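You operate a simulated robot arm through the tools that you are given. There is no shell and no other tool.

You are at the controls of a simulated robot arm. One attempt, no reset.

JOB
Dial in the card's figures on control box 6, then start track, bowl and tray.
Fine: knobs first; switch on in that order.

The check looks at the end state, three seconds after you hand in, the way a careful person would. Anything else that was tipped, shoved, dropped, spilled or broken makes it a failure.

ROBOT AND FRAMES
A 7-joint arm with a two-finger parallel gripper, fixed in place. Base frame: the origin is on the floor under the middle of its stand, x ahead of it, y to its left, z up. Lengths are in cm, angles in rad, forces in N, time in s.
It reaches about 147.9 cm from its shoulder. Its first joint turns from -2.897 to 2.897 rad. Payload 4.4 kg.
The tool frame sits at the grasp point between the pads (the TCP): z along the fingers, y along the line on which they close. The tips reach 2.3 cm beyond it. The gripper opens to 9.4 cm. The fingers are 3.8 cm wide and 1 cm thick; the gripper's body (5.4 by 9.6 cm) begins 3.9 cm behind the TCP.
Orientation is told as [roll, pitch, yaw] about the base's x, y, z axes, in that order, counted from this pose: with the fingers straight down and closing along the base's y, the tool's x points along the base's -x, its y along +y and its z along -z.

CONTROLS
- The arm moves only by the tool drive_tool. Its arguments are lists of equal length, an entry for each row: "grip": the opening, from 0 (shut) to 1 (fully open); "translation": the shift along the tool's x, y, z in units of 300 mm (1.0 is 300 mm), a list of three; "turn": the turn, a rotation vector about the tool's x, y, z in units of 120 degrees (1.0 is 120 degrees), a list of three. In form: {"grip": [grip, ...], "translation": [[x, y, z], ...], "turn": [[rx, ry, rz], ...]}. A call has 1 to 20 rows; each row is the pose to reach, as a shift and turn from the pose commanded when the call began, along the tool's axes at that moment. A call with a number of a shift or a turn outside -1 to 1 is refused whole. A row lasts 0.2 s, in which the tool goes at most 5 cm and 0.15 rad; a call with a longer step from one row to the next is refused whole, and so is a gripper value outside its range. A pose out of reach is approached as far as the arm can. The call stops where the force on the tool passes 40 N (or 10 N more than at its start, if that is more) or the arm is blocked; 0.2 s more then pass. The fingers move at their own pace (about 7.2 cm/s each) and stop on an object; they squeeze with about 37 N. The grip force told is the motor's: it shows also when the fingers shut on nothing. Time passes only in rows, and 0.2 s behind the last, so rows that repeat a pose let the fingers close. The reply holds the time, the measured pose of the TCP, the force on the tool along the base axes, the opening and the grip force, in the units named above and with some noise, with the torque about the TCP (base axes, N m) and any sound that the robot's microphone picked up.
- Cameras (640 x 400 px; columns grow to the right, rows downward): "scene" is fixed at [40.21, -50.05, 130.14]; the picture's right is [0.95, -0.32, 0.00], its down [-0.09, -0.27, -0.96] and it looks along [0.30, 0.91, -0.29] (base axes); focal length 311 px, centre (320, 200). "wrist" rides on the gripper at [8.6, 1.6, -7.4] in the tool frame; the picture's right is [-0.18, 0.98, 0.00], its down [-0.58, -0.11, -0.81] and it looks along [-0.79, -0.15, 0.59] (tool axes); focal length 243 px, centre (320, 200). There is no depth. A picture from a camera that has moved, and an enlarged one, comes with that camera's place and axes in the base frame and with its lens.
- snapshot(camera): a new picture of that camera. The clock stands still meanwhile.
- enlarge(camera, box): a new picture of the part [left, top, right, bottom] of that camera's present view, enlarged. The clock stands still meanwhile.
- sign_off(): hands the job in; it is judged then, once.

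Places have to be worked out from the pictures, the camera data and where the tool is seen. Open the gripper and draw the arm clear of the work before you hand the job in, unless the task says otherwise.

The tools are called after "Request:" by a JSON object that holds its "op" and its "data". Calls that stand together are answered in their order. drive_tool: Moves the arm, as the interface text tells. Its arguments: {"type":"object","properties":{"grip":{"type":"array"},"translation":{"type":"array"},"turn":{"type":"array"}},"required":["grip","translation","turn"]} The other tools are called the same way: snapshot (camera) takes a picture; enlarge (camera, box) takes an enlarged picture of a part of a camera's view; sign_off () hands the job in.

At the start:

```text
time: 0.0
tcp_pos: [72.58, 32.7, 107.82]
ee_rot: [0.002, -0.001, 0.0]
contact_force: [0.1, -0.5, 0.3]
ft_torque: [0.05, 0.0, 0.01]
width: 9.39
gripper_force: 0.0
```

scene: 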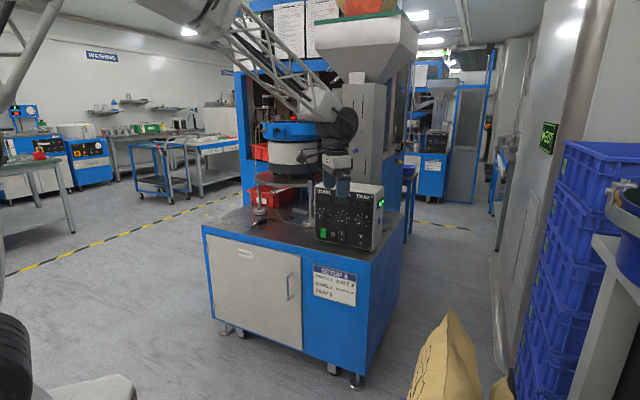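
wrist: 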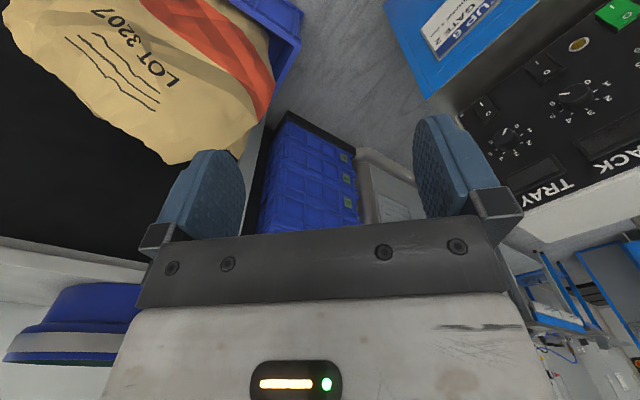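

I'll start by looking closely at the card and the control box in the scene camera.

Request:
{"op": "enlarge", "data": {"camera": "scene", "box": [300, 170, 400, 250]}}

Request:
{"op": "enlarge", "data": {"camera": "scene", "box": [300, 255, 370, 310]}}

Request:
{"op": "enlarge", "data": {"camera": "wrist", "box": [380, 0, 640, 220]}}

```text
5.00 times, centred on (350, 210) of scene
camera zoom: at [40.21, -50.05, 130.14], right [0.95, -0.32, 0.0], down [-0.09, -0.27, -0.96], along [0.3, 0.91, -0.29], focal length 1553 px, centre (170, 150)
```

zoom: 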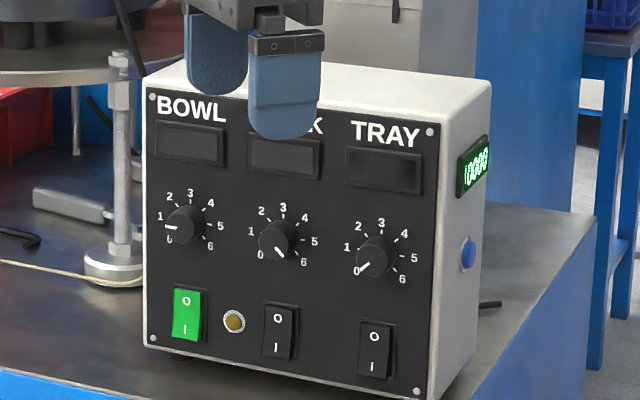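

```text
7.27 times, centred on (335, 282) of scene
camera zoom: at [40.21, -50.05, 130.14], right [0.95, -0.32, 0.0], down [-0.09, -0.27, -0.96], along [0.3, 0.91, -0.29], focal length 2260 px, centre (211, -400)
```

zoom: 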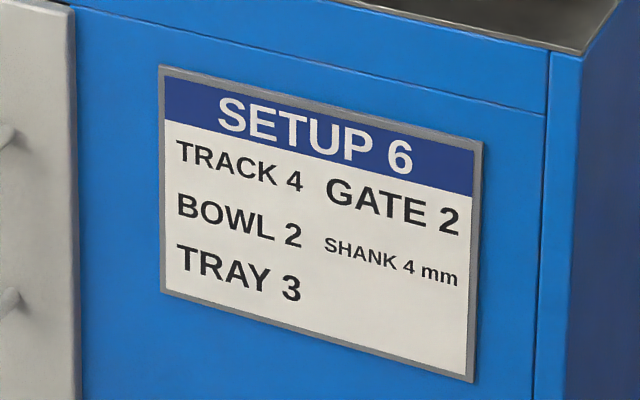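

```text
1.82 times, centred on (510, 110) of wrist
camera zoom: at [64.01, 34.3, 115.18], right [0.18, 0.98, 0.0], down [0.58, -0.11, 0.81], along [0.79, -0.15, -0.59], focal length 441 px, centre (-26, 364)
```

zoom: 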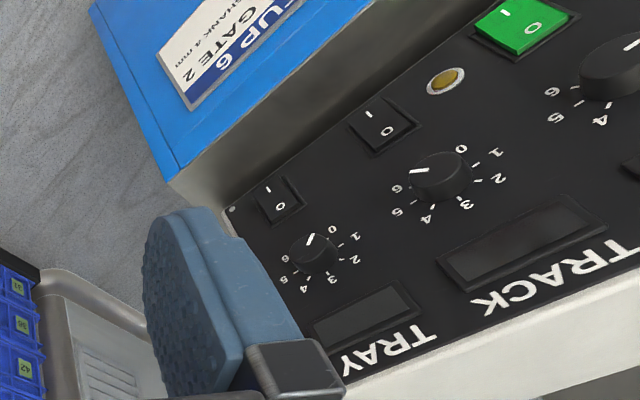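

The card says TRACK 4, BOWL 2, TRAY 3. The bowl rocker looks green, so I need a closer look at the panel to see each rocker's state and each knob's pointer.

Request:
{"op": "enlarge", "data": {"camera": "scene", "box": [318, 200, 352, 221]}}

Request:
{"op": "enlarge", "data": {"camera": "scene", "box": [348, 204, 388, 229]}}

Request:
{"op": "enlarge", "data": {"camera": "scene", "box": [320, 220, 390, 252]}}

Request:
{"op": "enlarge", "data": {"camera": "scene", "box": [220, 0, 440, 180]}}

Request:
{"op": "enlarge", "data": {"camera": "scene", "box": [200, 130, 340, 270]}}

```text
16.00 times, centred on (335, 210) of scene
camera zoom: at [40.21, -50.05, 130.14], right [0.95, -0.32, 0.0], down [-0.09, -0.27, -0.96], along [0.3, 0.91, -0.29], focal length 4971 px, centre (80, 32)
```

zoom: 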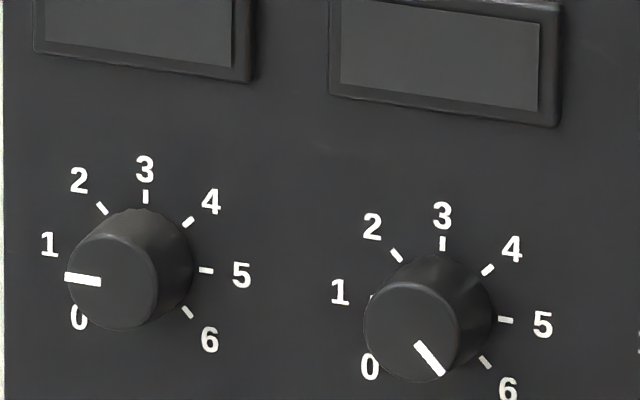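

```text
16.00 times, centred on (368, 216) of scene
camera zoom: at [40.21, -50.05, 130.14], right [0.95, -0.32, 0.0], down [-0.09, -0.27, -0.96], along [0.3, 0.91, -0.29], focal length 4971 px, centre (-448, -64)
```

zoom: 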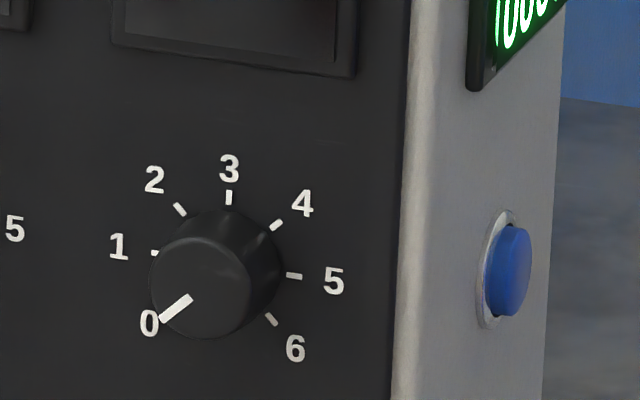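

```text
9.14 times, centred on (355, 236) of scene
camera zoom: at [40.21, -50.05, 130.14], right [0.95, -0.32, 0.0], down [-0.09, -0.27, -0.96], along [0.3, 0.91, -0.29], focal length 2840 px, centre (0, -129)
```

zoom: 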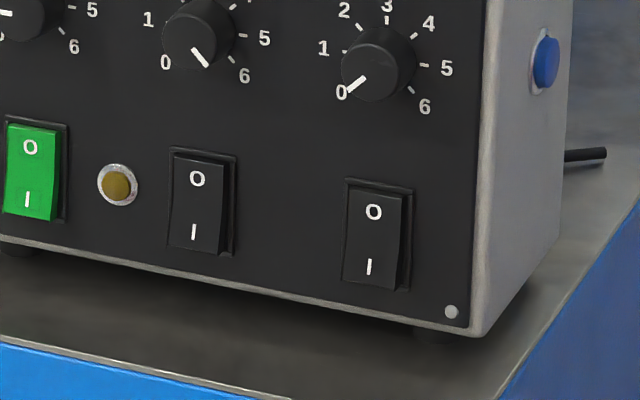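

```text
2.22 times, centred on (330, 90) of scene
camera zoom: at [40.21, -50.05, 130.14], right [0.95, -0.32, 0.0], down [-0.09, -0.27, -0.96], along [0.3, 0.91, -0.29], focal length 690 px, centre (298, 444)
```

zoom: 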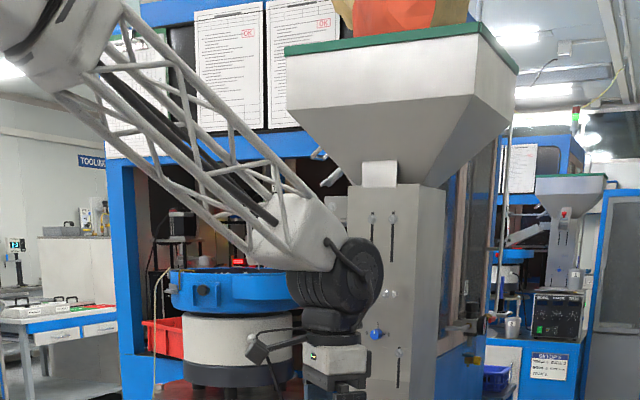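

```text
2.86 times, centred on (270, 200) of scene
camera zoom: at [40.21, -50.05, 130.14], right [0.95, -0.32, 0.0], down [-0.09, -0.27, -0.96], along [0.3, 0.91, -0.29], focal length 888 px, centre (463, 200)
```

zoom: 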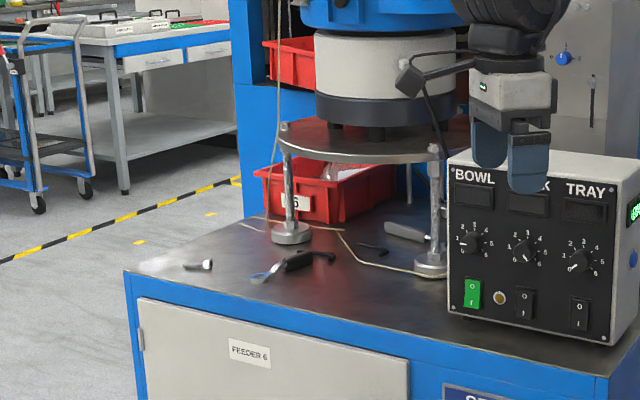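

The cabinet is labelled FEEDER 6, so this is the right box. The pointers read about bowl 1, track 6 and tray 0. I'll compare the three rockers' tilts, and look at the lamp and displays, to see whether bowl is already on.

Request:
{"op": "enlarge", "data": {"camera": "scene", "box": [316, 224, 340, 240]}}

Request:
{"op": "enlarge", "data": {"camera": "scene", "box": [332, 228, 368, 250]}}

Request:
{"op": "enlarge", "data": {"camera": "wrist", "box": [500, 0, 640, 88]}}

Request:
{"op": "enlarge", "data": {"camera": "scene", "box": [380, 120, 460, 180]}}

```text
16.00 times, centred on (328, 232) of scene
camera zoom: at [40.21, -50.05, 130.14], right [0.95, -0.32, 0.0], down [-0.09, -0.27, -0.96], along [0.3, 0.91, -0.29], focal length 4971 px, centre (192, -312)
```

zoom: 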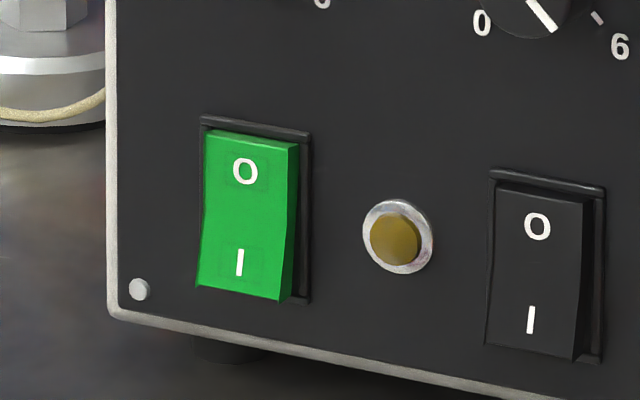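

```text
16.00 times, centred on (350, 239) of scene
camera zoom: at [40.21, -50.05, 130.14], right [0.95, -0.32, 0.0], down [-0.09, -0.27, -0.96], along [0.3, 0.91, -0.29], focal length 4971 px, centre (-160, -424)
```

zoom: 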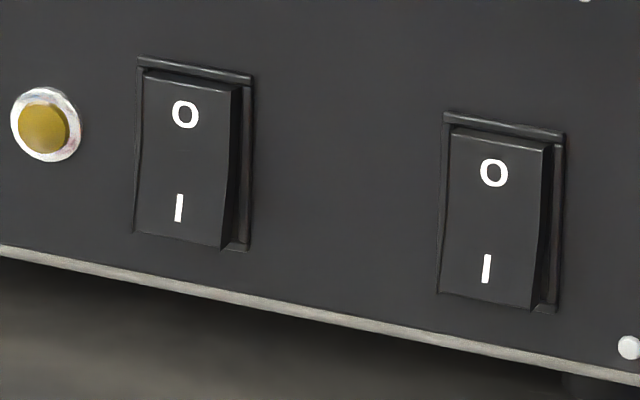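

```text
4.55 times, centred on (570, 44) of wrist
camera zoom: at [64.01, 34.3, 115.18], right [0.18, 0.98, 0.0], down [0.58, -0.11, 0.81], along [0.79, -0.15, -0.59], focal length 1103 px, centre (-816, 909)
```

zoom: 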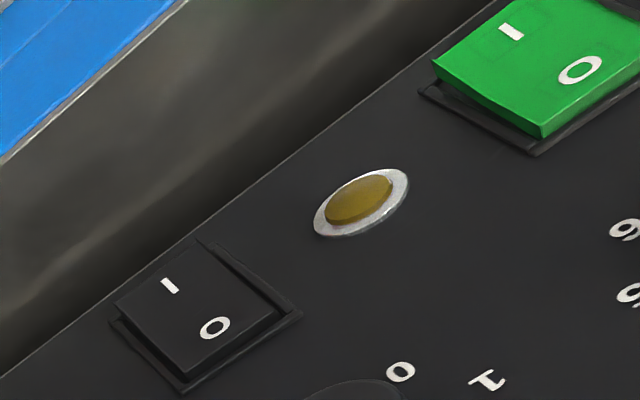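

```text
6.67 times, centred on (420, 150) of scene
camera zoom: at [40.21, -50.05, 130.14], right [0.95, -0.32, 0.0], down [-0.09, -0.27, -0.96], along [0.3, 0.91, -0.29], focal length 2071 px, centre (-347, 533)
```

zoom: 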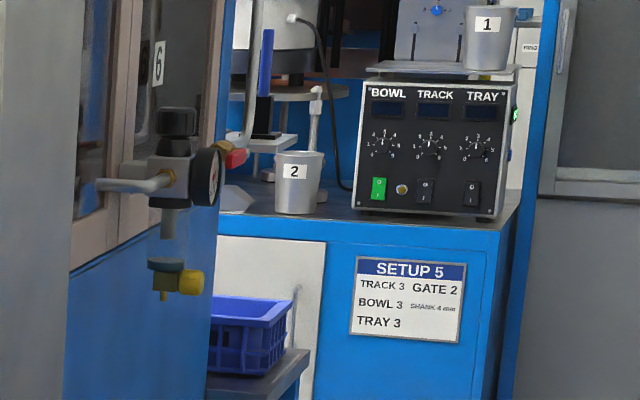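

The neighbouring box also has a green bowl rocker, and all three rockers here tilt the same way with dark displays, so I take all three as off and the green as just its colour. The panel seems to face the robot, with its normal roughly (-0.73, -0.68, 0), knobs near z≈83 and switches near z≈75. I'll swing the tool horizontal to a standoff about 22 cm in front of it.

Request:
{"op": "drive_tool", "data": {"grip": [1, 1, 1, 1, 1, 1, 1, 1, 1, 1, 1, 1, 1, 1], "translation": [[-0.0048, 0.0429, 0.0476], [-0.0096, 0.0857, 0.0953], [-0.0144, 0.1286, 0.1429], [-0.0191, 0.1714, 0.1906], [-0.0239, 0.2143, 0.2382], [-0.0287, 0.2571, 0.2859], [-0.0335, 0.3, 0.3335], [-0.0383, 0.3429, 0.3811], [-0.0431, 0.3857, 0.4288], [-0.0479, 0.4286, 0.4764], [-0.0526, 0.4714, 0.5241], [-0.0574, 0.5143, 0.5717], [-0.0622, 0.5571, 0.6194], [-0.067, 0.6, 0.667]], "turn": [[-0.02, -0.0508, -0.02], [-0.04, -0.1016, -0.04], [-0.06, -0.1524, -0.06], [-0.08, -0.2031, -0.08], [-0.1, -0.2539, -0.1], [-0.12, -0.3047, -0.12], [-0.14, -0.3555, -0.14], [-0.16, -0.4063, -0.16], [-0.18, -0.4571, -0.18], [-0.2, -0.5079, -0.2], [-0.22, -0.5586, -0.22], [-0.24, -0.6094, -0.24], [-0.26, -0.6602, -0.26], [-0.28, -0.711, -0.28]]}}

Request:
{"op": "snapshot", "data": {"camera": "scene"}}

Request:
{"op": "snapshot", "data": {"camera": "wrist"}}

```text
time: 3.0
tcp_pos: [74.51, 50.76, 87.97]
ee_rot: [3.075, -1.567, -2.324]
contact_force: [0.5, 0.5, 0.5]
ft_torque: [-0.03, -0.02, -0.05]
width: 9.41
gripper_force: 0.0
```

```text
taken
```

scene: 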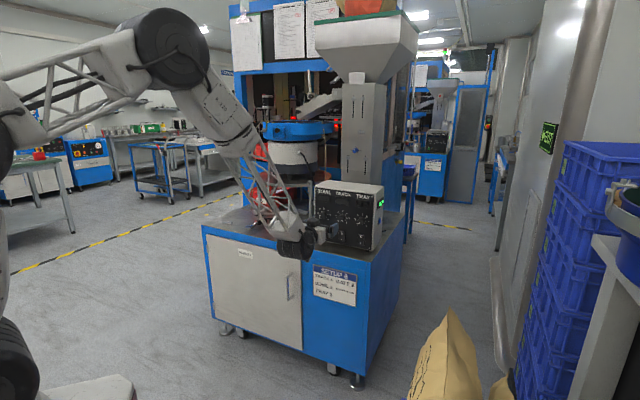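

```text
taken
camera wrist: at [68.0, 46.85, 79.08], right [-0.67, 0.72, 0.18], down [-0.52, -0.63, 0.58], along [0.53, 0.29, 0.79], focal length 243 px, centre (320, 200)
```

wrist: 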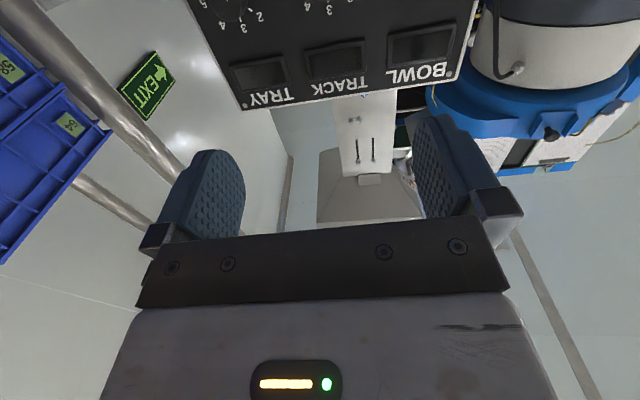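

The tool is horizontal now. I'll enlarge the wrist view to pin down the panel's orientation and the knob positions.

Request:
{"op": "enlarge", "data": {"camera": "wrist", "box": [180, 0, 500, 120]}}

Request:
{"op": "enlarge", "data": {"camera": "scene", "box": [270, 170, 400, 260]}}

```text
2.00 times, centred on (340, 60) of wrist
camera zoom: at [68.0, 46.85, 79.08], right [-0.67, 0.72, 0.18], down [-0.52, -0.63, 0.58], along [0.53, 0.29, 0.79], focal length 485 px, centre (280, 480)
```

zoom: 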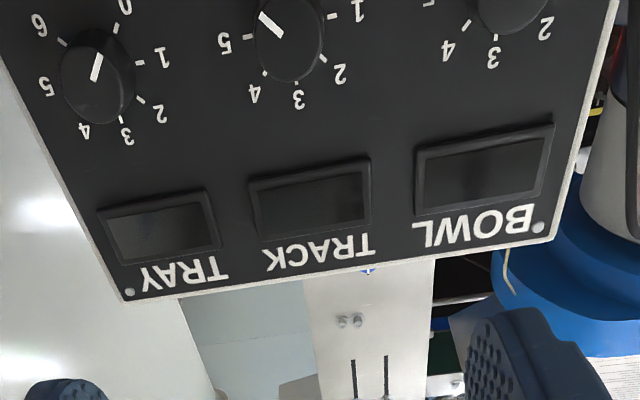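

```text
4.44 times, centred on (335, 215) of scene
camera zoom: at [40.21, -50.05, 130.14], right [0.95, -0.32, 0.0], down [-0.09, -0.27, -0.96], along [0.3, 0.91, -0.29], focal length 1381 px, centre (253, 133)
```

zoom: 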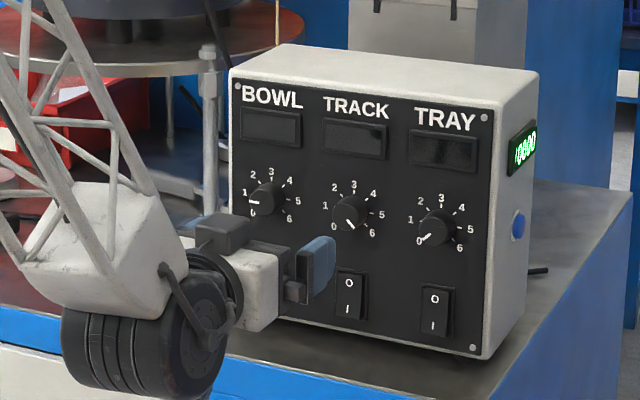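

Triangulating the panel screws and knobs from both cameras gives these positions:
- **Panel:** vertical, with inward normal about (0.70, 0.71, 0).
- **Knob bases:** bowl (83.1, 72.0), track (89.4, 65.9), tray (95.7, 59.75), all at z≈84.35.
- **Rockers:** directly below the knobs, z 73.5–77.9.

I'll square up to the track knob at a 12 cm standoff.

Request:
{"op": "drive_tool", "data": {"grip": [1, 1, 1, 1, 1], "translation": [[0.024, 0.0026, 0.0615], [0.048, 0.0052, 0.123], [0.072, 0.0078, 0.1845], [0.1207, 0.013, 0.3075], [0.1207, 0.013, 0.3075]], "turn": [[-0.004, 0, 0], [-0.008, 0, 0], [-0.0125, 0, 0], [-0.0208, 0, 0], [-0.0208, 0, 0]]}}

Request:
{"op": "snapshot", "data": {"camera": "wrist"}}

Request:
{"op": "enlarge", "data": {"camera": "scene", "box": [300, 170, 400, 250]}}

```text
time: 4.2
tcp_pos: [81.11, 57.35, 84.3]
ee_rot: [0.657, -1.569, 0.139]
contact_force: [0.3, -0.4, 0.4]
ft_torque: [0.03, -0.01, -0.01]
width: 9.4
gripper_force: 0.1
```

```text
taken
camera wrist: at [74.68, 53.09, 75.65], right [-0.7, 0.69, 0.18], down [-0.49, -0.65, 0.58], along [0.52, 0.32, 0.79], focal length 243 px, centre (320, 200)
```

wrist: 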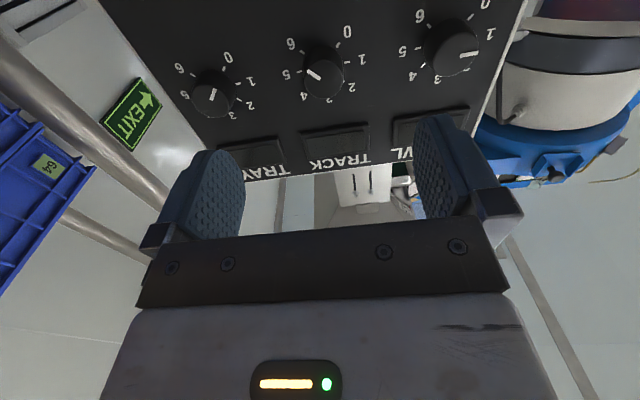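

```text
5.00 times, centred on (350, 210) of scene
camera zoom: at [40.21, -50.05, 130.14], right [0.95, -0.32, 0.0], down [-0.09, -0.27, -0.96], along [0.3, 0.91, -0.29], focal length 1553 px, centre (170, 150)
```

zoom: 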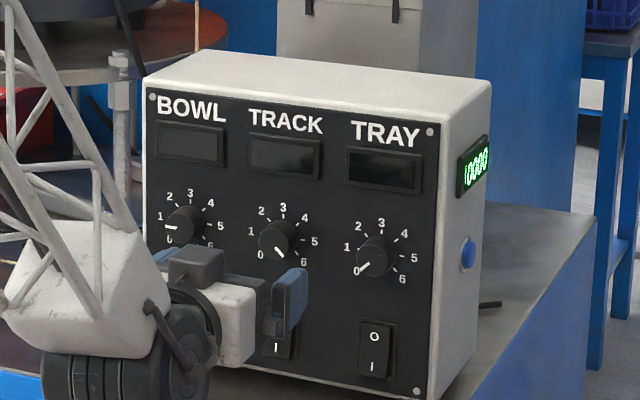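

Column 320 of the wrist image corresponds to the tool axis. I'll enlarge around the track knob to measure the remaining misalignment and read the pointers.

Request:
{"op": "enlarge", "data": {"camera": "wrist", "box": [260, 20, 388, 120]}}

Request:
{"op": "enlarge", "data": {"camera": "wrist", "box": [150, 0, 500, 200]}}

```text
4.00 times, centred on (324, 70) of wrist
camera zoom: at [74.68, 53.09, 75.65], right [-0.7, 0.69, 0.18], down [-0.49, -0.65, 0.58], along [0.52, 0.32, 0.79], focal length 970 px, centre (304, 720)
```

zoom: 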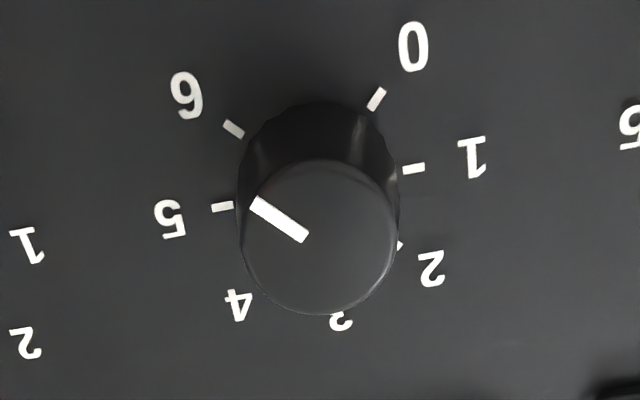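

```text
1.83 times, centred on (325, 100) of wrist
camera zoom: at [74.68, 53.09, 75.65], right [-0.7, 0.69, 0.18], down [-0.49, -0.65, 0.58], along [0.52, 0.32, 0.79], focal length 444 px, centre (311, 383)
```

zoom: 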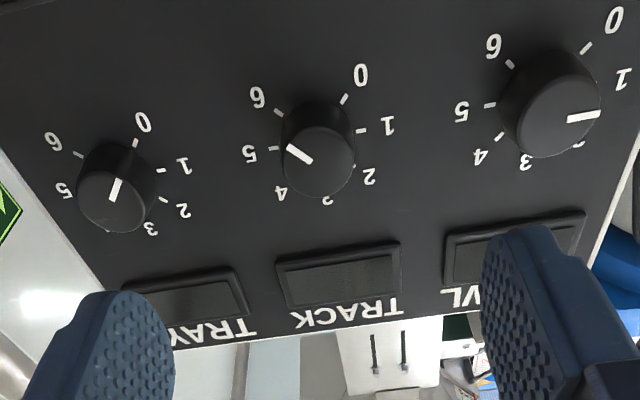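

The track pointer reads 6, and the knob sits about 0.2 cm toward tool +y and slightly above the tool axis. I'll apply that correction and advance to about 5.5 cm from the panel, still short of the knob, then look again.

Request:
{"op": "drive_tool", "data": {"grip": [1, 1, 1, 0.8, 0.7, 0.6], "translation": [[-0.001, 0.002, 0.05], [-0.003, 0.004, 0.1], [-0.005, 0.006, 0.15], [-0.005, 0.006, 0.19], [-0.005, 0.006, 0.2167], [-0.005, 0.006, 0.2167]], "turn": [[0, 0, 0], [0, 0, 0], [0, 0, 0], [0, 0, 0], [0, 0, 0], [0, 0, 0]]}}

Request:
{"op": "snapshot", "data": {"camera": "wrist"}}

Request:
{"op": "enlarge", "data": {"camera": "scene", "box": [318, 195, 368, 230]}}

```text
time: 5.6
tcp_pos: [85.51, 62.15, 84.3]
ee_rot: [0.498, -1.571, 0.298]
contact_force: [-0.7, 0.2, -0.4]
ft_torque: [-0.02, 0.0, 0.04]
width: 5.64
gripper_force: 0.1
```

```text
taken
camera wrist: at [79.15, 57.84, 75.64], right [-0.7, 0.69, 0.18], down [-0.49, -0.65, 0.58], along [0.52, 0.32, 0.79], focal length 243 px, centre (320, 200)
```

wrist: 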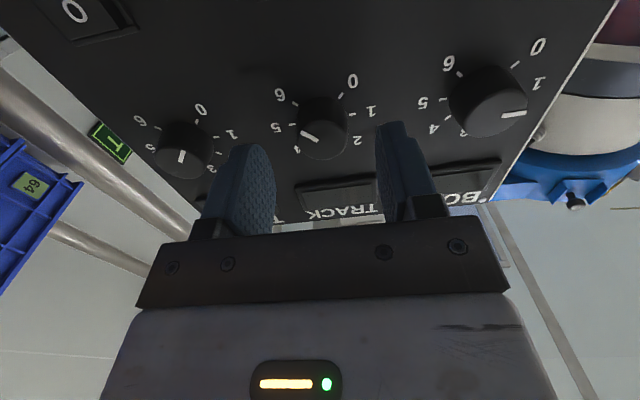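

```text
11.43 times, centred on (343, 212) of scene
camera zoom: at [40.21, -50.05, 130.14], right [0.95, -0.32, 0.0], down [-0.09, -0.27, -0.96], along [0.3, 0.91, -0.29], focal length 3551 px, centre (57, 57)
```

zoom: 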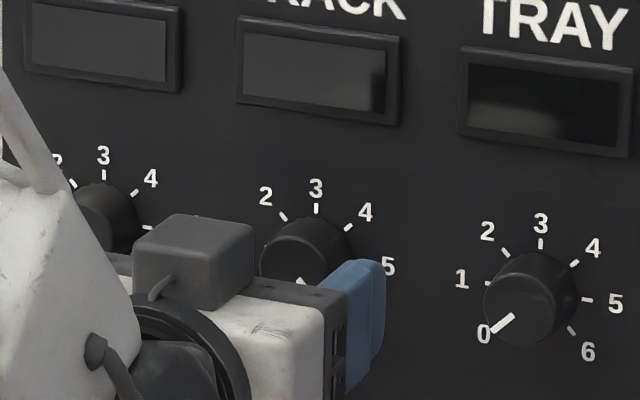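

Now close to the knob; I'll enlarge the wrist view to check the knob's centring between the fingertips, both sideways and vertically.

Request:
{"op": "enlarge", "data": {"camera": "wrist", "box": [190, 50, 460, 230]}}

Request:
{"op": "enlarge", "data": {"camera": "wrist", "box": [260, 65, 390, 175]}}

```text
2.22 times, centred on (325, 140) of wrist
camera zoom: at [79.15, 57.84, 75.64], right [-0.7, 0.69, 0.18], down [-0.49, -0.65, 0.58], along [0.52, 0.32, 0.79], focal length 539 px, centre (309, 333)
```

zoom: 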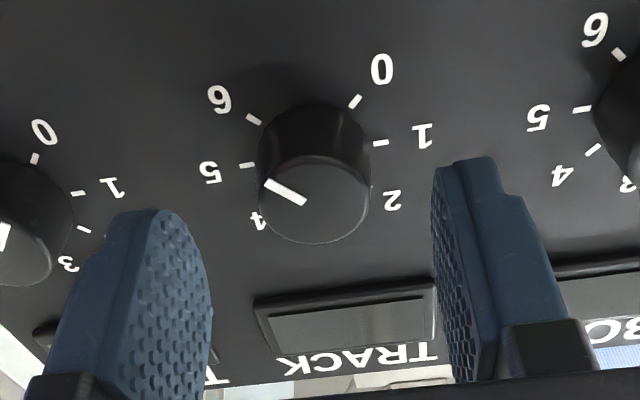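

```text
3.64 times, centred on (325, 120) of wrist
camera zoom: at [79.15, 57.84, 75.64], right [-0.7, 0.69, 0.18], down [-0.49, -0.65, 0.58], along [0.52, 0.32, 0.79], focal length 882 px, centre (302, 491)
```

zoom: 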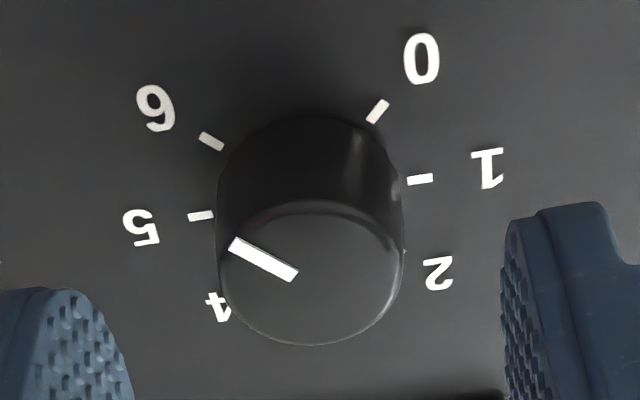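

The knob is nearly centred (about 0.1 cm toward +y). To calibrate the height and depth, I'll look at the fingertip against the knob in the scene camera at higher zoom.

Request:
{"op": "enlarge", "data": {"camera": "scene", "box": [332, 205, 362, 233]}}

```text
14.29 times, centred on (347, 219) of scene
camera zoom: at [40.21, -50.05, 130.14], right [0.95, -0.32, 0.0], down [-0.09, -0.27, -0.96], along [0.3, 0.91, -0.29], focal length 4438 px, centre (-66, -71)
```

zoom: 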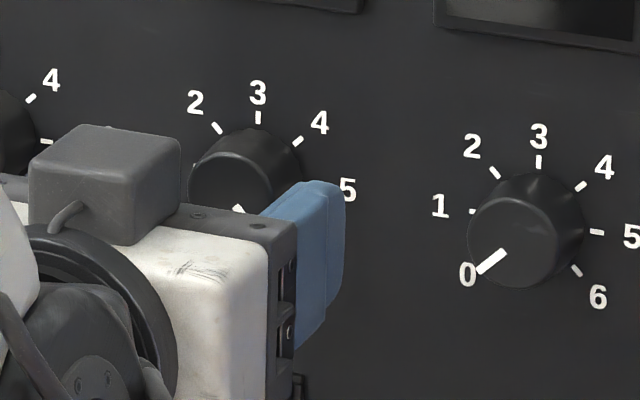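

I judge the panel to be about 4.9 cm ahead of the TCP, and the knob slightly above (about 0.2 cm) and left (about 0.1 cm). I'll advance 1.7 cm with those corrections so the pads overlap the knob without touching the panel.

Request:
{"op": "drive_tool", "data": {"grip": [0.6, 0.55, 0.5, 0.45], "translation": [[-0.004, 0.0033, 0.015], [-0.0067, 0.0033, 0.035], [-0.0067, 0.0033, 0.0567], [-0.0067, 0.0033, 0.0567]], "turn": [[0, 0, 0], [0, 0, 0], [0, 0, 0], [0, 0, 0]]}}

Request:
{"op": "enlarge", "data": {"camera": "wrist", "box": [230, 70, 420, 200]}}

Request:
{"op": "enlarge", "data": {"camera": "scene", "box": [332, 205, 362, 233]}}

```text
time: 6.6
tcp_pos: [86.69, 63.38, 84.49]
ee_rot: [0.405, -1.57, 0.388]
contact_force: [-0.5, 0.4, -0.4]
ft_torque: [0.02, 0.0, 0.01]
width: 4.24
gripper_force: 0.0
```

```text
3.08 times, centred on (325, 135) of wrist
camera zoom: at [80.32, 59.09, 75.74], right [-0.7, 0.69, 0.18], down [-0.49, -0.65, 0.58], along [0.52, 0.32, 0.79], focal length 746 px, centre (305, 400)
```

zoom: 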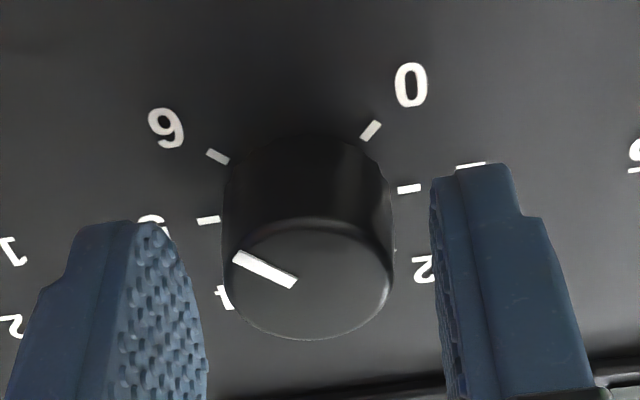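

```text
14.29 times, centred on (347, 219) of scene
camera zoom: at [40.21, -50.05, 130.14], right [0.95, -0.32, 0.0], down [-0.09, -0.27, -0.96], along [0.3, 0.91, -0.29], focal length 4438 px, centre (-66, -71)
```

zoom: 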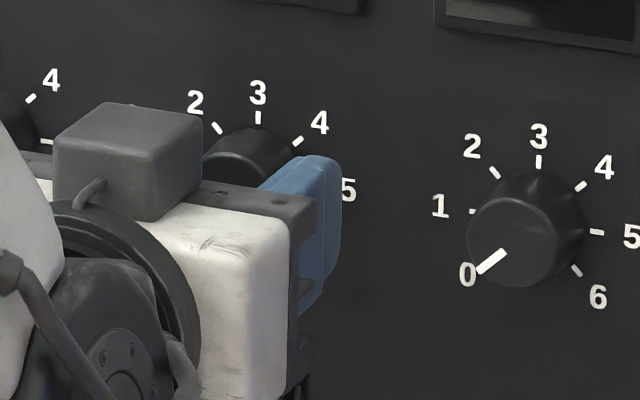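

Side-to-side alignment is good to within 0.05 cm, but the height estimate is ambiguous. The image column is independent of depth, so I'll back off 2.5 cm and roll the open gripper +90° about its axis. That lets me measure the height accurately, and it is also the starting roll for the −90° turn of the track knob.

Request:
{"op": "drive_tool", "data": {"grip": [0.6, 0.7, 0.7, 0.7, 0.7, 0.7, 0.7, 0.7, 0.7, 0.7, 0.7, 0.7, 0.7, 0.7], "translation": [[0, 0, -0.05], [0, 0, -0.0833], [0, 0, -0.0833], [0, 0, -0.0833], [0, 0, -0.0833], [0, 0, -0.0833], [0, 0, -0.0833], [0, 0, -0.0833], [0, 0, -0.0833], [0, 0, -0.0833], [0, 0, -0.0833], [0, 0, -0.0833], [0, 0, -0.0833], [0, 0, -0.0833]], "turn": [[0, 0, 0], [0, 0, 0], [0, 0, 0.0682], [0, 0, 0.1364], [0, 0, 0.2045], [0, 0, 0.2727], [0, 0, 0.3409], [0, 0, 0.4091], [0, 0, 0.4773], [0, 0, 0.5455], [0, 0, 0.6136], [0, 0, 0.6818], [0, 0, 0.75], [0, 0, 0.75]]}}

Request:
{"op": "snapshot", "data": {"camera": "wrist"}}

Request:
{"op": "enlarge", "data": {"camera": "wrist", "box": [230, 40, 420, 200]}}

Request:
{"op": "enlarge", "data": {"camera": "scene", "box": [290, 170, 400, 260]}}

```text
time: 9.6
tcp_pos: [84.89, 61.55, 84.63]
ee_rot: [1.572, 0.002, -0.777]
contact_force: [0.8, 0.3, 0.1]
ft_torque: [-0.01, 0.02, -0.03]
width: 6.58
gripper_force: 0.1
```

```text
taken
camera wrist: at [73.52, 62.3, 86.08], right [0.13, -0.13, 0.98], down [-0.15, -0.98, -0.11], along [0.98, -0.13, -0.15], focal length 243 px, centre (320, 200)
```

wrist: 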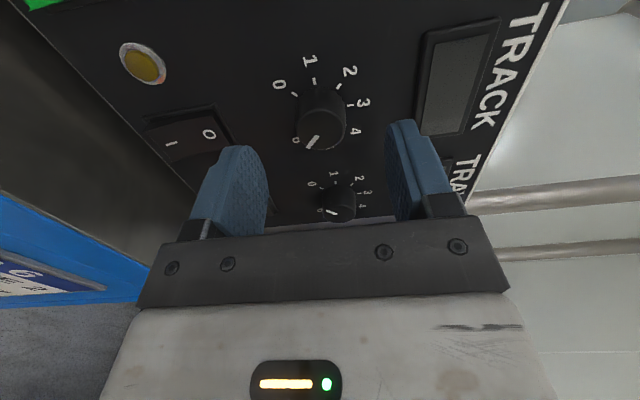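

```text
2.50 times, centred on (325, 120) of wrist
camera zoom: at [73.52, 62.3, 86.08], right [0.13, -0.13, 0.98], down [-0.15, -0.98, -0.11], along [0.98, -0.13, -0.15], focal length 606 px, centre (308, 400)
```

zoom: 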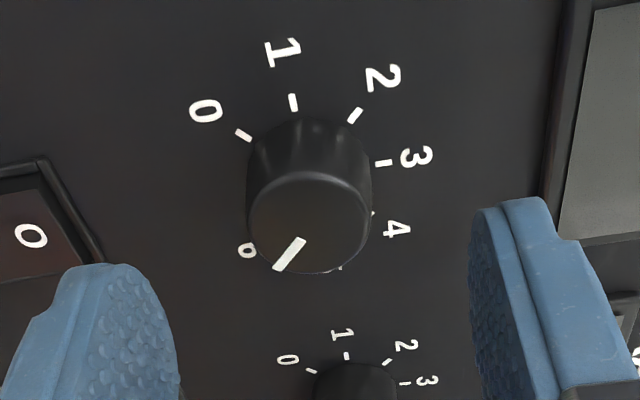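

```text
4.44 times, centred on (345, 215) of scene
camera zoom: at [40.21, -50.05, 130.14], right [0.95, -0.32, 0.0], down [-0.09, -0.27, -0.96], along [0.3, 0.91, -0.29], focal length 1381 px, centre (209, 133)
```

zoom: 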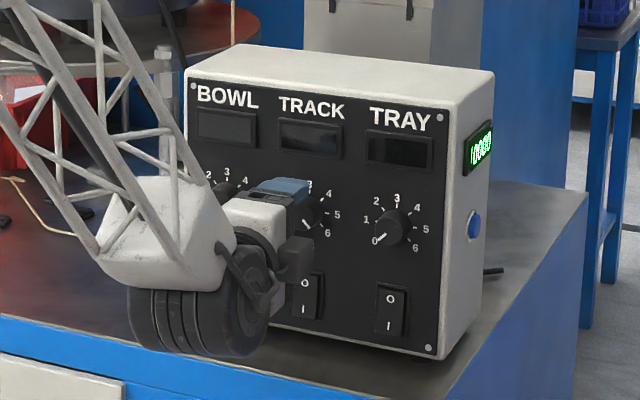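

The height is aligned to about 0.02 cm, and the row agrees with the panel 5.95 cm ahead of the TCP. I'll advance 3.1 cm, leaving the tips about 0.5 cm off the panel, and close on the track knob gradually while watching the force.

Request:
{"op": "drive_tool", "data": {"grip": [0.6, 0.5, 0.45, 0.4, 0.36, 0.33], "translation": [[0, 0.0005, 0.04], [0, 0.0005, 0.08], [0, 0.0005, 0.1033], [0, 0.0005, 0.1033], [0, 0.0005, 0.1033], [0, 0.0005, 0.1033]], "turn": [[0, 0, 0], [0, 0, 0], [0, 0, 0], [0, 0, 0], [0, 0, 0], [0, 0, 0]]}}

Request:
{"op": "enlarge", "data": {"camera": "wrist", "box": [230, 60, 420, 200]}}

Request:
{"op": "enlarge", "data": {"camera": "scene", "box": [325, 195, 375, 240]}}

```text
time: 11.0
tcp_pos: [87.12, 63.83, 84.58]
ee_rot: [1.571, 0.001, -0.775]
contact_force: [-0.2, 0.4, -0.3]
ft_torque: [-0.01, -0.02, 0.0]
width: 3.1
gripper_force: 0.0
```

```text
2.86 times, centred on (325, 130) of wrist
camera zoom: at [75.72, 64.52, 86.1], right [0.13, -0.13, 0.98], down [-0.15, -0.98, -0.11], along [0.98, -0.13, -0.15], focal length 693 px, centre (306, 400)
```

zoom: 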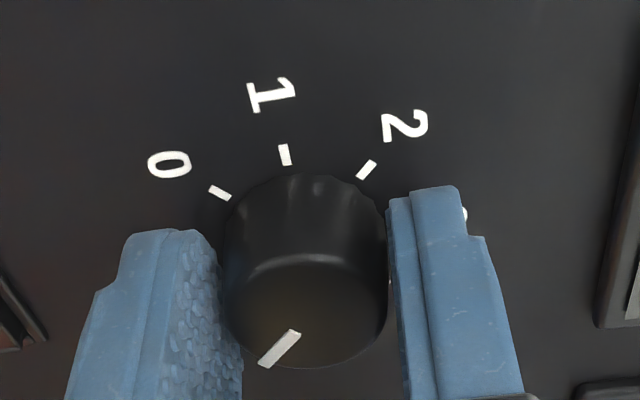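

```text
8.89 times, centred on (350, 218) of scene
camera zoom: at [40.21, -50.05, 130.14], right [0.95, -0.32, 0.0], down [-0.09, -0.27, -0.96], along [0.3, 0.91, -0.29], focal length 2762 px, centre (53, 44)
```

zoom: 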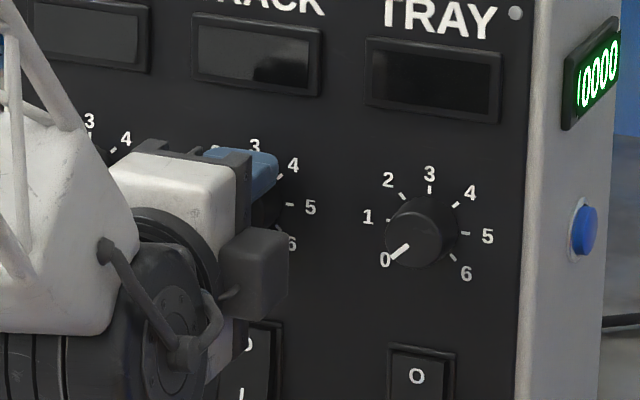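

The knob sits between the pads at 3.1 cm opening with no contact force. I'll close onto it.

Request:
{"op": "drive_tool", "data": {"grip": [0.31, 0.29, 0.27, 0.25, 0.22], "translation": [[0, 0, 0], [0, 0, 0], [0, 0, 0], [0, 0, 0], [0, 0, 0]], "turn": [[0, 0, 0], [0, 0, 0], [0, 0, 0], [0, 0, 0], [0, 0, 0]]}}

Request:
{"op": "enlarge", "data": {"camera": "wrist", "box": [230, 60, 420, 200]}}

```text
time: 12.2
tcp_pos: [87.06, 63.87, 84.7]
ee_rot: [1.568, -0.001, -0.775]
contact_force: [0.6, 0.9, -0.9]
ft_torque: [-0.03, 0.06, 0.04]
width: 2.93
gripper_force: 44.9
```

```text
2.86 times, centred on (325, 130) of wrist
camera zoom: at [75.72, 64.52, 86.09], right [0.13, -0.13, 0.98], down [-0.15, -0.98, -0.11], along [0.98, -0.13, -0.15], focal length 693 px, centre (306, 400)
```

zoom: 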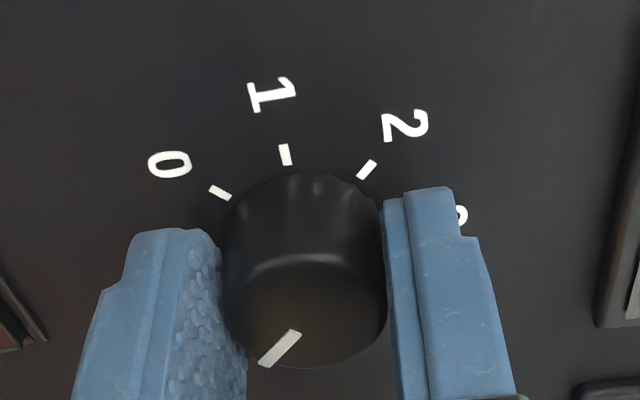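

Gripped at 2.93 cm with negligible side force. I'll turn counterclockwise by a first 22.5° to check that the knob follows cleanly.

Request:
{"op": "drive_tool", "data": {"grip": [0.22, 0.22, 0.22, 0.22, 0.22], "translation": [[0, 0, 0], [0, 0, 0], [0, 0, 0], [0, 0, 0], [0, 0, 0]], "turn": [[0, 0, -0.047], [0, 0, -0.094], [0, 0, -0.141], [0, 0, -0.1875], [0, 0, -0.1875]]}}

Request:
{"op": "enlarge", "data": {"camera": "wrist", "box": [230, 60, 420, 200]}}

```text
time: 13.4
tcp_pos: [87.27, 63.83, 84.66]
ee_rot: [1.571, -0.395, -0.778]
contact_force: [-9.7, 0.2, 5.1]
ft_torque: [0.05, -0.07, 0.21]
width: 2.9
gripper_force: 45.3
```

```text
2.86 times, centred on (325, 130) of wrist
camera zoom: at [75.75, 64.49, 82.63], right [-0.15, 0.14, 0.98], down [-0.15, -0.98, 0.12], along [0.98, -0.13, 0.17], focal length 693 px, centre (306, 400)
```

zoom: 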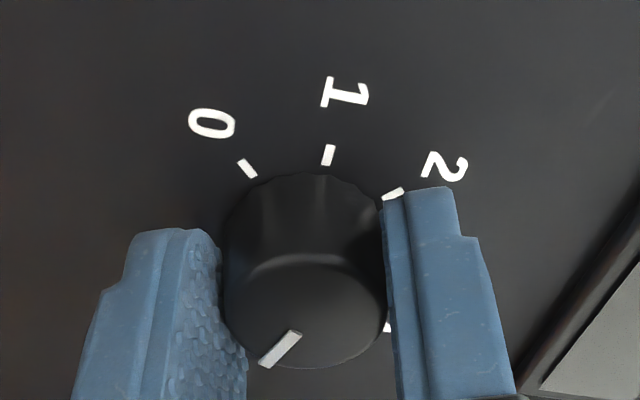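

The knob is turning with the gripper, since the pointer is fixed relative to the fingers, and the force is about 11 N. I'll continue in another 22.5° step and watch the trend.

Request:
{"op": "drive_tool", "data": {"grip": [0.22, 0.22, 0.22, 0.22, 0.22], "translation": [[0, 0, 0], [0, 0, 0], [0, 0, 0], [0, 0, 0], [0, 0, 0]], "turn": [[0, 0, -0.047], [0, 0, -0.094], [0, 0, -0.141], [0, 0, -0.1875], [0, 0, -0.1875]]}}

Request:
{"op": "enlarge", "data": {"camera": "wrist", "box": [230, 60, 420, 200]}}

```text
time: 14.6
tcp_pos: [87.14, 63.78, 84.52]
ee_rot: [1.571, -0.786, -0.777]
contact_force: [9.2, 20.2, 2.1]
ft_torque: [0.03, -0.04, 0.14]
width: 2.93
gripper_force: 45.1
```

```text
2.86 times, centred on (325, 130) of wrist
camera zoom: at [76.72, 63.54, 79.47], right [-0.4, 0.4, 0.82], down [-0.22, -0.92, 0.33], along [0.89, -0.04, 0.46], focal length 693 px, centre (306, 400)
```

zoom: 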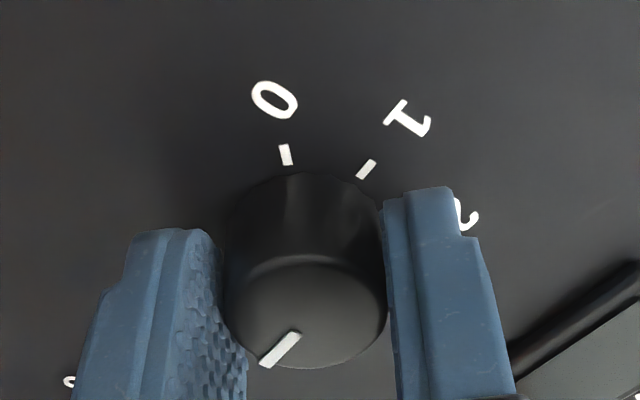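

The knob is now at 5, but an axial load of about 21 N has built up through the grip. I'll briefly release and re-grip to relax it before going on.

Request:
{"op": "drive_tool", "data": {"grip": [0.3, 0.36, 0.36, 0.36, 0.36], "translation": [[0, 0, 0], [0, 0, 0], [0, 0, 0], [0, 0, 0], [0, 0, 0]], "turn": [[0, 0, 0], [0, 0, 0], [0, 0, 0], [0, 0, 0], [0, 0, 0]]}}

Request:
{"op": "enlarge", "data": {"camera": "wrist", "box": [230, 60, 420, 200]}}

```text
time: 15.8
tcp_pos: [87.13, 63.82, 84.55]
ee_rot: [1.569, -0.785, -0.775]
contact_force: [0.4, -0.2, 0.1]
ft_torque: [0.0, -0.01, 0.01]
width: 3.39
gripper_force: 0.0
```

```text
2.86 times, centred on (325, 130) of wrist
camera zoom: at [76.69, 63.51, 79.46], right [-0.4, 0.4, 0.83], down [-0.22, -0.92, 0.33], along [0.89, -0.04, 0.45], focal length 693 px, centre (306, 400)
```

zoom: 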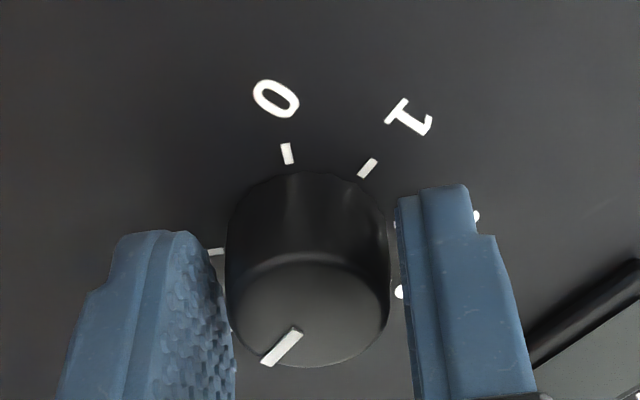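

The load is gone and the knob stayed at 5. I'll re-grip and turn another −45° to reach 4.

Request:
{"op": "drive_tool", "data": {"grip": [0.3, 0.26, 0.22, 0.22, 0.22, 0.22, 0.22, 0.22, 0.22, 0.22, 0.22], "translation": [[0, 0, 0], [0, 0, 0], [0, 0, 0], [0, 0, 0], [0, 0, 0], [0, 0, 0], [0, 0, 0], [0, 0, 0], [0, 0, 0], [0, 0, 0], [0, 0, 0]], "turn": [[0, 0, 0], [0, 0, 0], [0, 0, 0], [0, 0, -0.06], [0, 0, -0.12], [0, 0, -0.18], [0, 0, -0.24], [0, 0, -0.3], [0, 0, -0.34], [0, 0, -0.375], [0, 0, -0.375]]}}

Request:
{"op": "enlarge", "data": {"camera": "wrist", "box": [230, 60, 420, 200]}}

```text
time: 18.2
tcp_pos: [87.08, 63.73, 84.62]
ee_rot: [-0.533, -1.57, 1.328]
contact_force: [-1.6, 2.3, -4.4]
ft_torque: [-0.04, 0.07, 0.04]
width: 2.9
gripper_force: 44.7
```

```text
2.86 times, centred on (325, 130) of wrist
camera zoom: at [80.72, 59.54, 75.79], right [-0.7, 0.69, 0.18], down [-0.49, -0.65, 0.58], along [0.52, 0.32, 0.79], focal length 693 px, centre (306, 400)
```

zoom: 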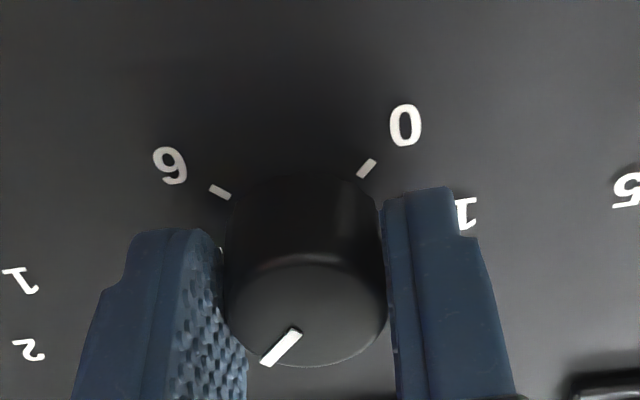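

I'll release, back off and slide 8.8 cm toward the tray knob, then verify the track setting.

Request:
{"op": "drive_tool", "data": {"grip": [0.3, 0.45, 0.55, 0.65, 0.7, 0.7, 0.7, 0.7, 0.7], "translation": [[0, 0, 0], [0, 0, 0], [0, 0, -0.04], [0, 0, -0.08], [0, 0, -0.1167], [0, -0.1, -0.1167], [0, -0.2, -0.1167], [0, -0.2933, -0.1167], [0, -0.2933, -0.1167]], "turn": [[0, 0, 0], [0, 0, 0], [0, 0, 0], [0, 0, 0], [0, 0, 0], [0, 0, 0], [0, 0, 0], [0, 0, 0], [0, 0, 0]]}}

Request:
{"op": "snapshot", "data": {"camera": "wrist"}}

Request:
{"op": "enlarge", "data": {"camera": "wrist", "box": [230, 50, 420, 200]}}

Request:
{"op": "enlarge", "data": {"camera": "scene", "box": [318, 195, 378, 240]}}

```text
time: 20.2
tcp_pos: [90.96, 55.08, 84.65]
ee_rot: [0.441, -1.572, 0.354]
contact_force: [0.2, -0.1, 0.6]
ft_torque: [0.02, 0.03, 0.0]
width: 6.57
gripper_force: 0.0
```

```text
taken
camera wrist: at [84.64, 50.85, 75.87], right [-0.7, 0.69, 0.18], down [-0.49, -0.65, 0.58], along [0.52, 0.32, 0.79], focal length 243 px, centre (320, 200)
```

wrist: 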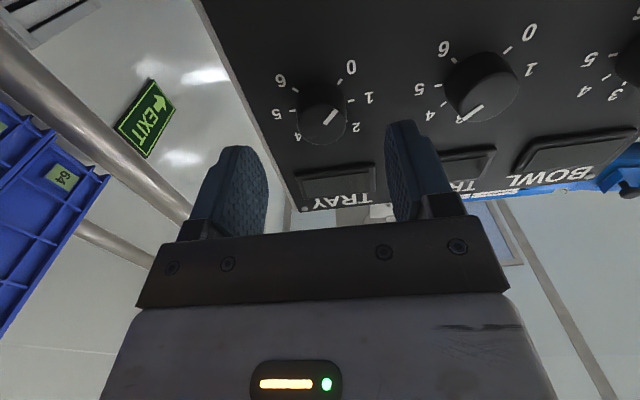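

```text
2.67 times, centred on (325, 125) of wrist
camera zoom: at [84.64, 50.85, 75.87], right [-0.7, 0.69, 0.18], down [-0.49, -0.65, 0.58], along [0.52, 0.32, 0.79], focal length 647 px, centre (307, 400)
```

zoom: 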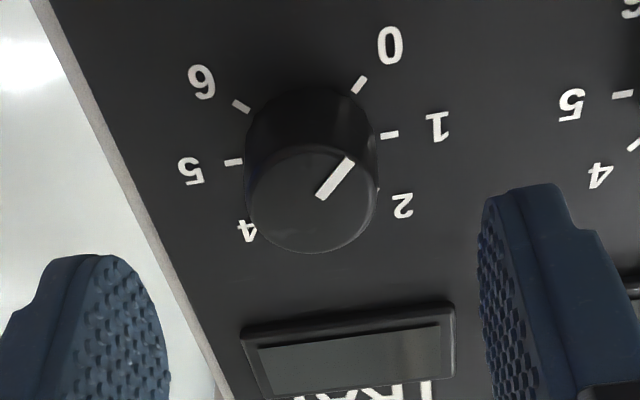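

```text
8.89 times, centred on (348, 218) of scene
camera zoom: at [40.21, -50.05, 130.14], right [0.95, -0.32, 0.0], down [-0.09, -0.27, -0.96], along [0.3, 0.91, -0.29], focal length 2762 px, centre (71, 44)
```

zoom: 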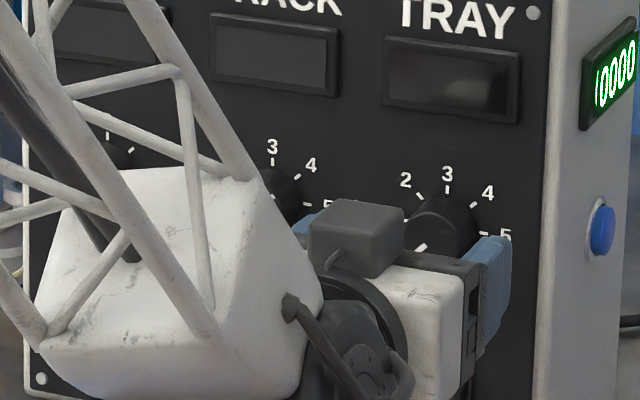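

The tray knob is 0.12 cm toward +y, and its height and depth match. I'll check the track pointer before I go on.

Request:
{"op": "enlarge", "data": {"camera": "wrist", "box": [400, 20, 550, 140]}}

```text
3.33 times, centred on (475, 80) of wrist
camera zoom: at [84.64, 50.85, 75.87], right [-0.7, 0.69, 0.18], down [-0.49, -0.65, 0.58], along [0.52, 0.32, 0.79], focal length 809 px, centre (-197, 600)
```

zoom: 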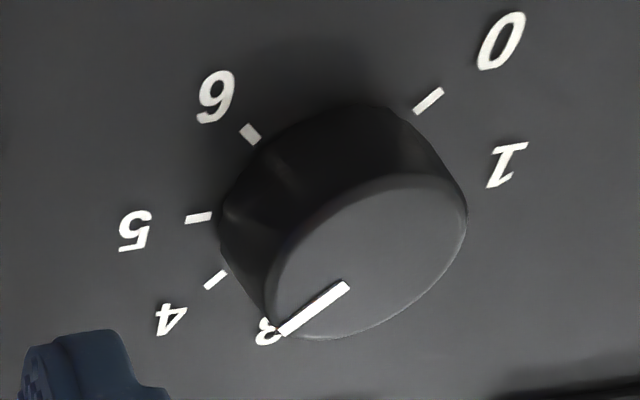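

The track pointer lines up with 4. I'll centre on the tray knob (+0.12 cm), advance 3.5 cm and close on it.

Request:
{"op": "drive_tool", "data": {"grip": [0.7, 0.6, 0.5, 0.42, 0.36, 0.32, 0.28, 0.25, 0.22], "translation": [[0, 0.004, 0.03], [0, 0.004, 0.07], [0, 0.004, 0.1], [0, 0.004, 0.1167], [0, 0.004, 0.1167], [0, 0.004, 0.1167], [0, 0.004, 0.1167], [0, 0.004, 0.1167], [0, 0.004, 0.1167]], "turn": [[0, 0, 0], [0, 0, 0], [0, 0, 0], [0, 0, 0], [0, 0, 0], [0, 0, 0], [0, 0, 0], [0, 0, 0], [0, 0, 0]]}}

Request:
{"op": "enlarge", "data": {"camera": "wrist", "box": [230, 60, 420, 200]}}

```text
time: 22.2
tcp_pos: [93.36, 57.55, 84.68]
ee_rot: [0.877, -1.571, -0.085]
contact_force: [22.1, -11.7, -1.8]
ft_torque: [-0.05, 0.13, -0.55]
width: 2.92
gripper_force: 45.0
```

```text
2.86 times, centred on (325, 130) of wrist
camera zoom: at [86.94, 53.36, 75.8], right [-0.7, 0.69, 0.18], down [-0.49, -0.65, 0.58], along [0.52, 0.32, 0.79], focal length 693 px, centre (306, 400)
```

zoom: 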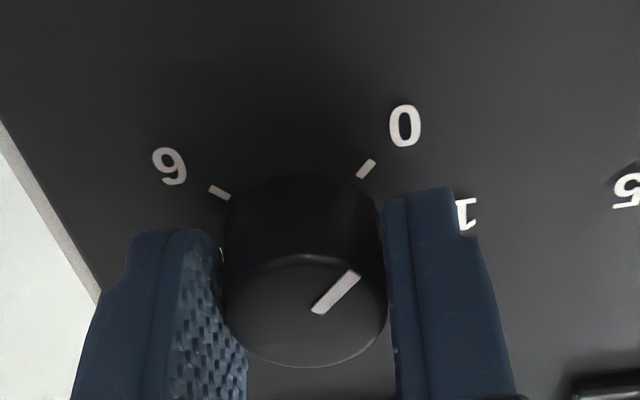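

Gripped, but there's a side load of about 24 N along the panel, so I'm slightly off-centre. I'll nudge 0.05 cm toward −y and see whether the load drops.

Request:
{"op": "drive_tool", "data": {"grip": [0.22, 0.22], "translation": [[0, -0.0015, 0], [0, -0.0015, 0]], "turn": [[0, 0, 0], [0, 0, 0]]}}

```text
time: 22.8
tcp_pos: [93.29, 57.58, 84.62]
ee_rot: [0.691, -1.569, 0.105]
contact_force: [8.6, -23.8, 2.2]
ft_torque: [0.18, -0.15, -0.54]
width: 2.88
gripper_force: 44.8
```

Only a small decrease; I'll nudge another 0.1 cm the same way.

Request:
{"op": "drive_tool", "data": {"grip": [0.22, 0.22, 0.22], "translation": [[0, -0.0015, 0], [0, -0.0033, 0], [0, -0.0033, 0]], "turn": [[0, 0, 0], [0, 0, 0], [0, 0, 0]]}}

```text
time: 23.6
tcp_pos: [93.32, 57.61, 84.51]
ee_rot: [0.343, -1.568, 0.45]
contact_force: [-22.8, -29.9, 6.5]
ft_torque: [0.21, -0.19, -0.11]
width: 2.91
gripper_force: 45.4
```

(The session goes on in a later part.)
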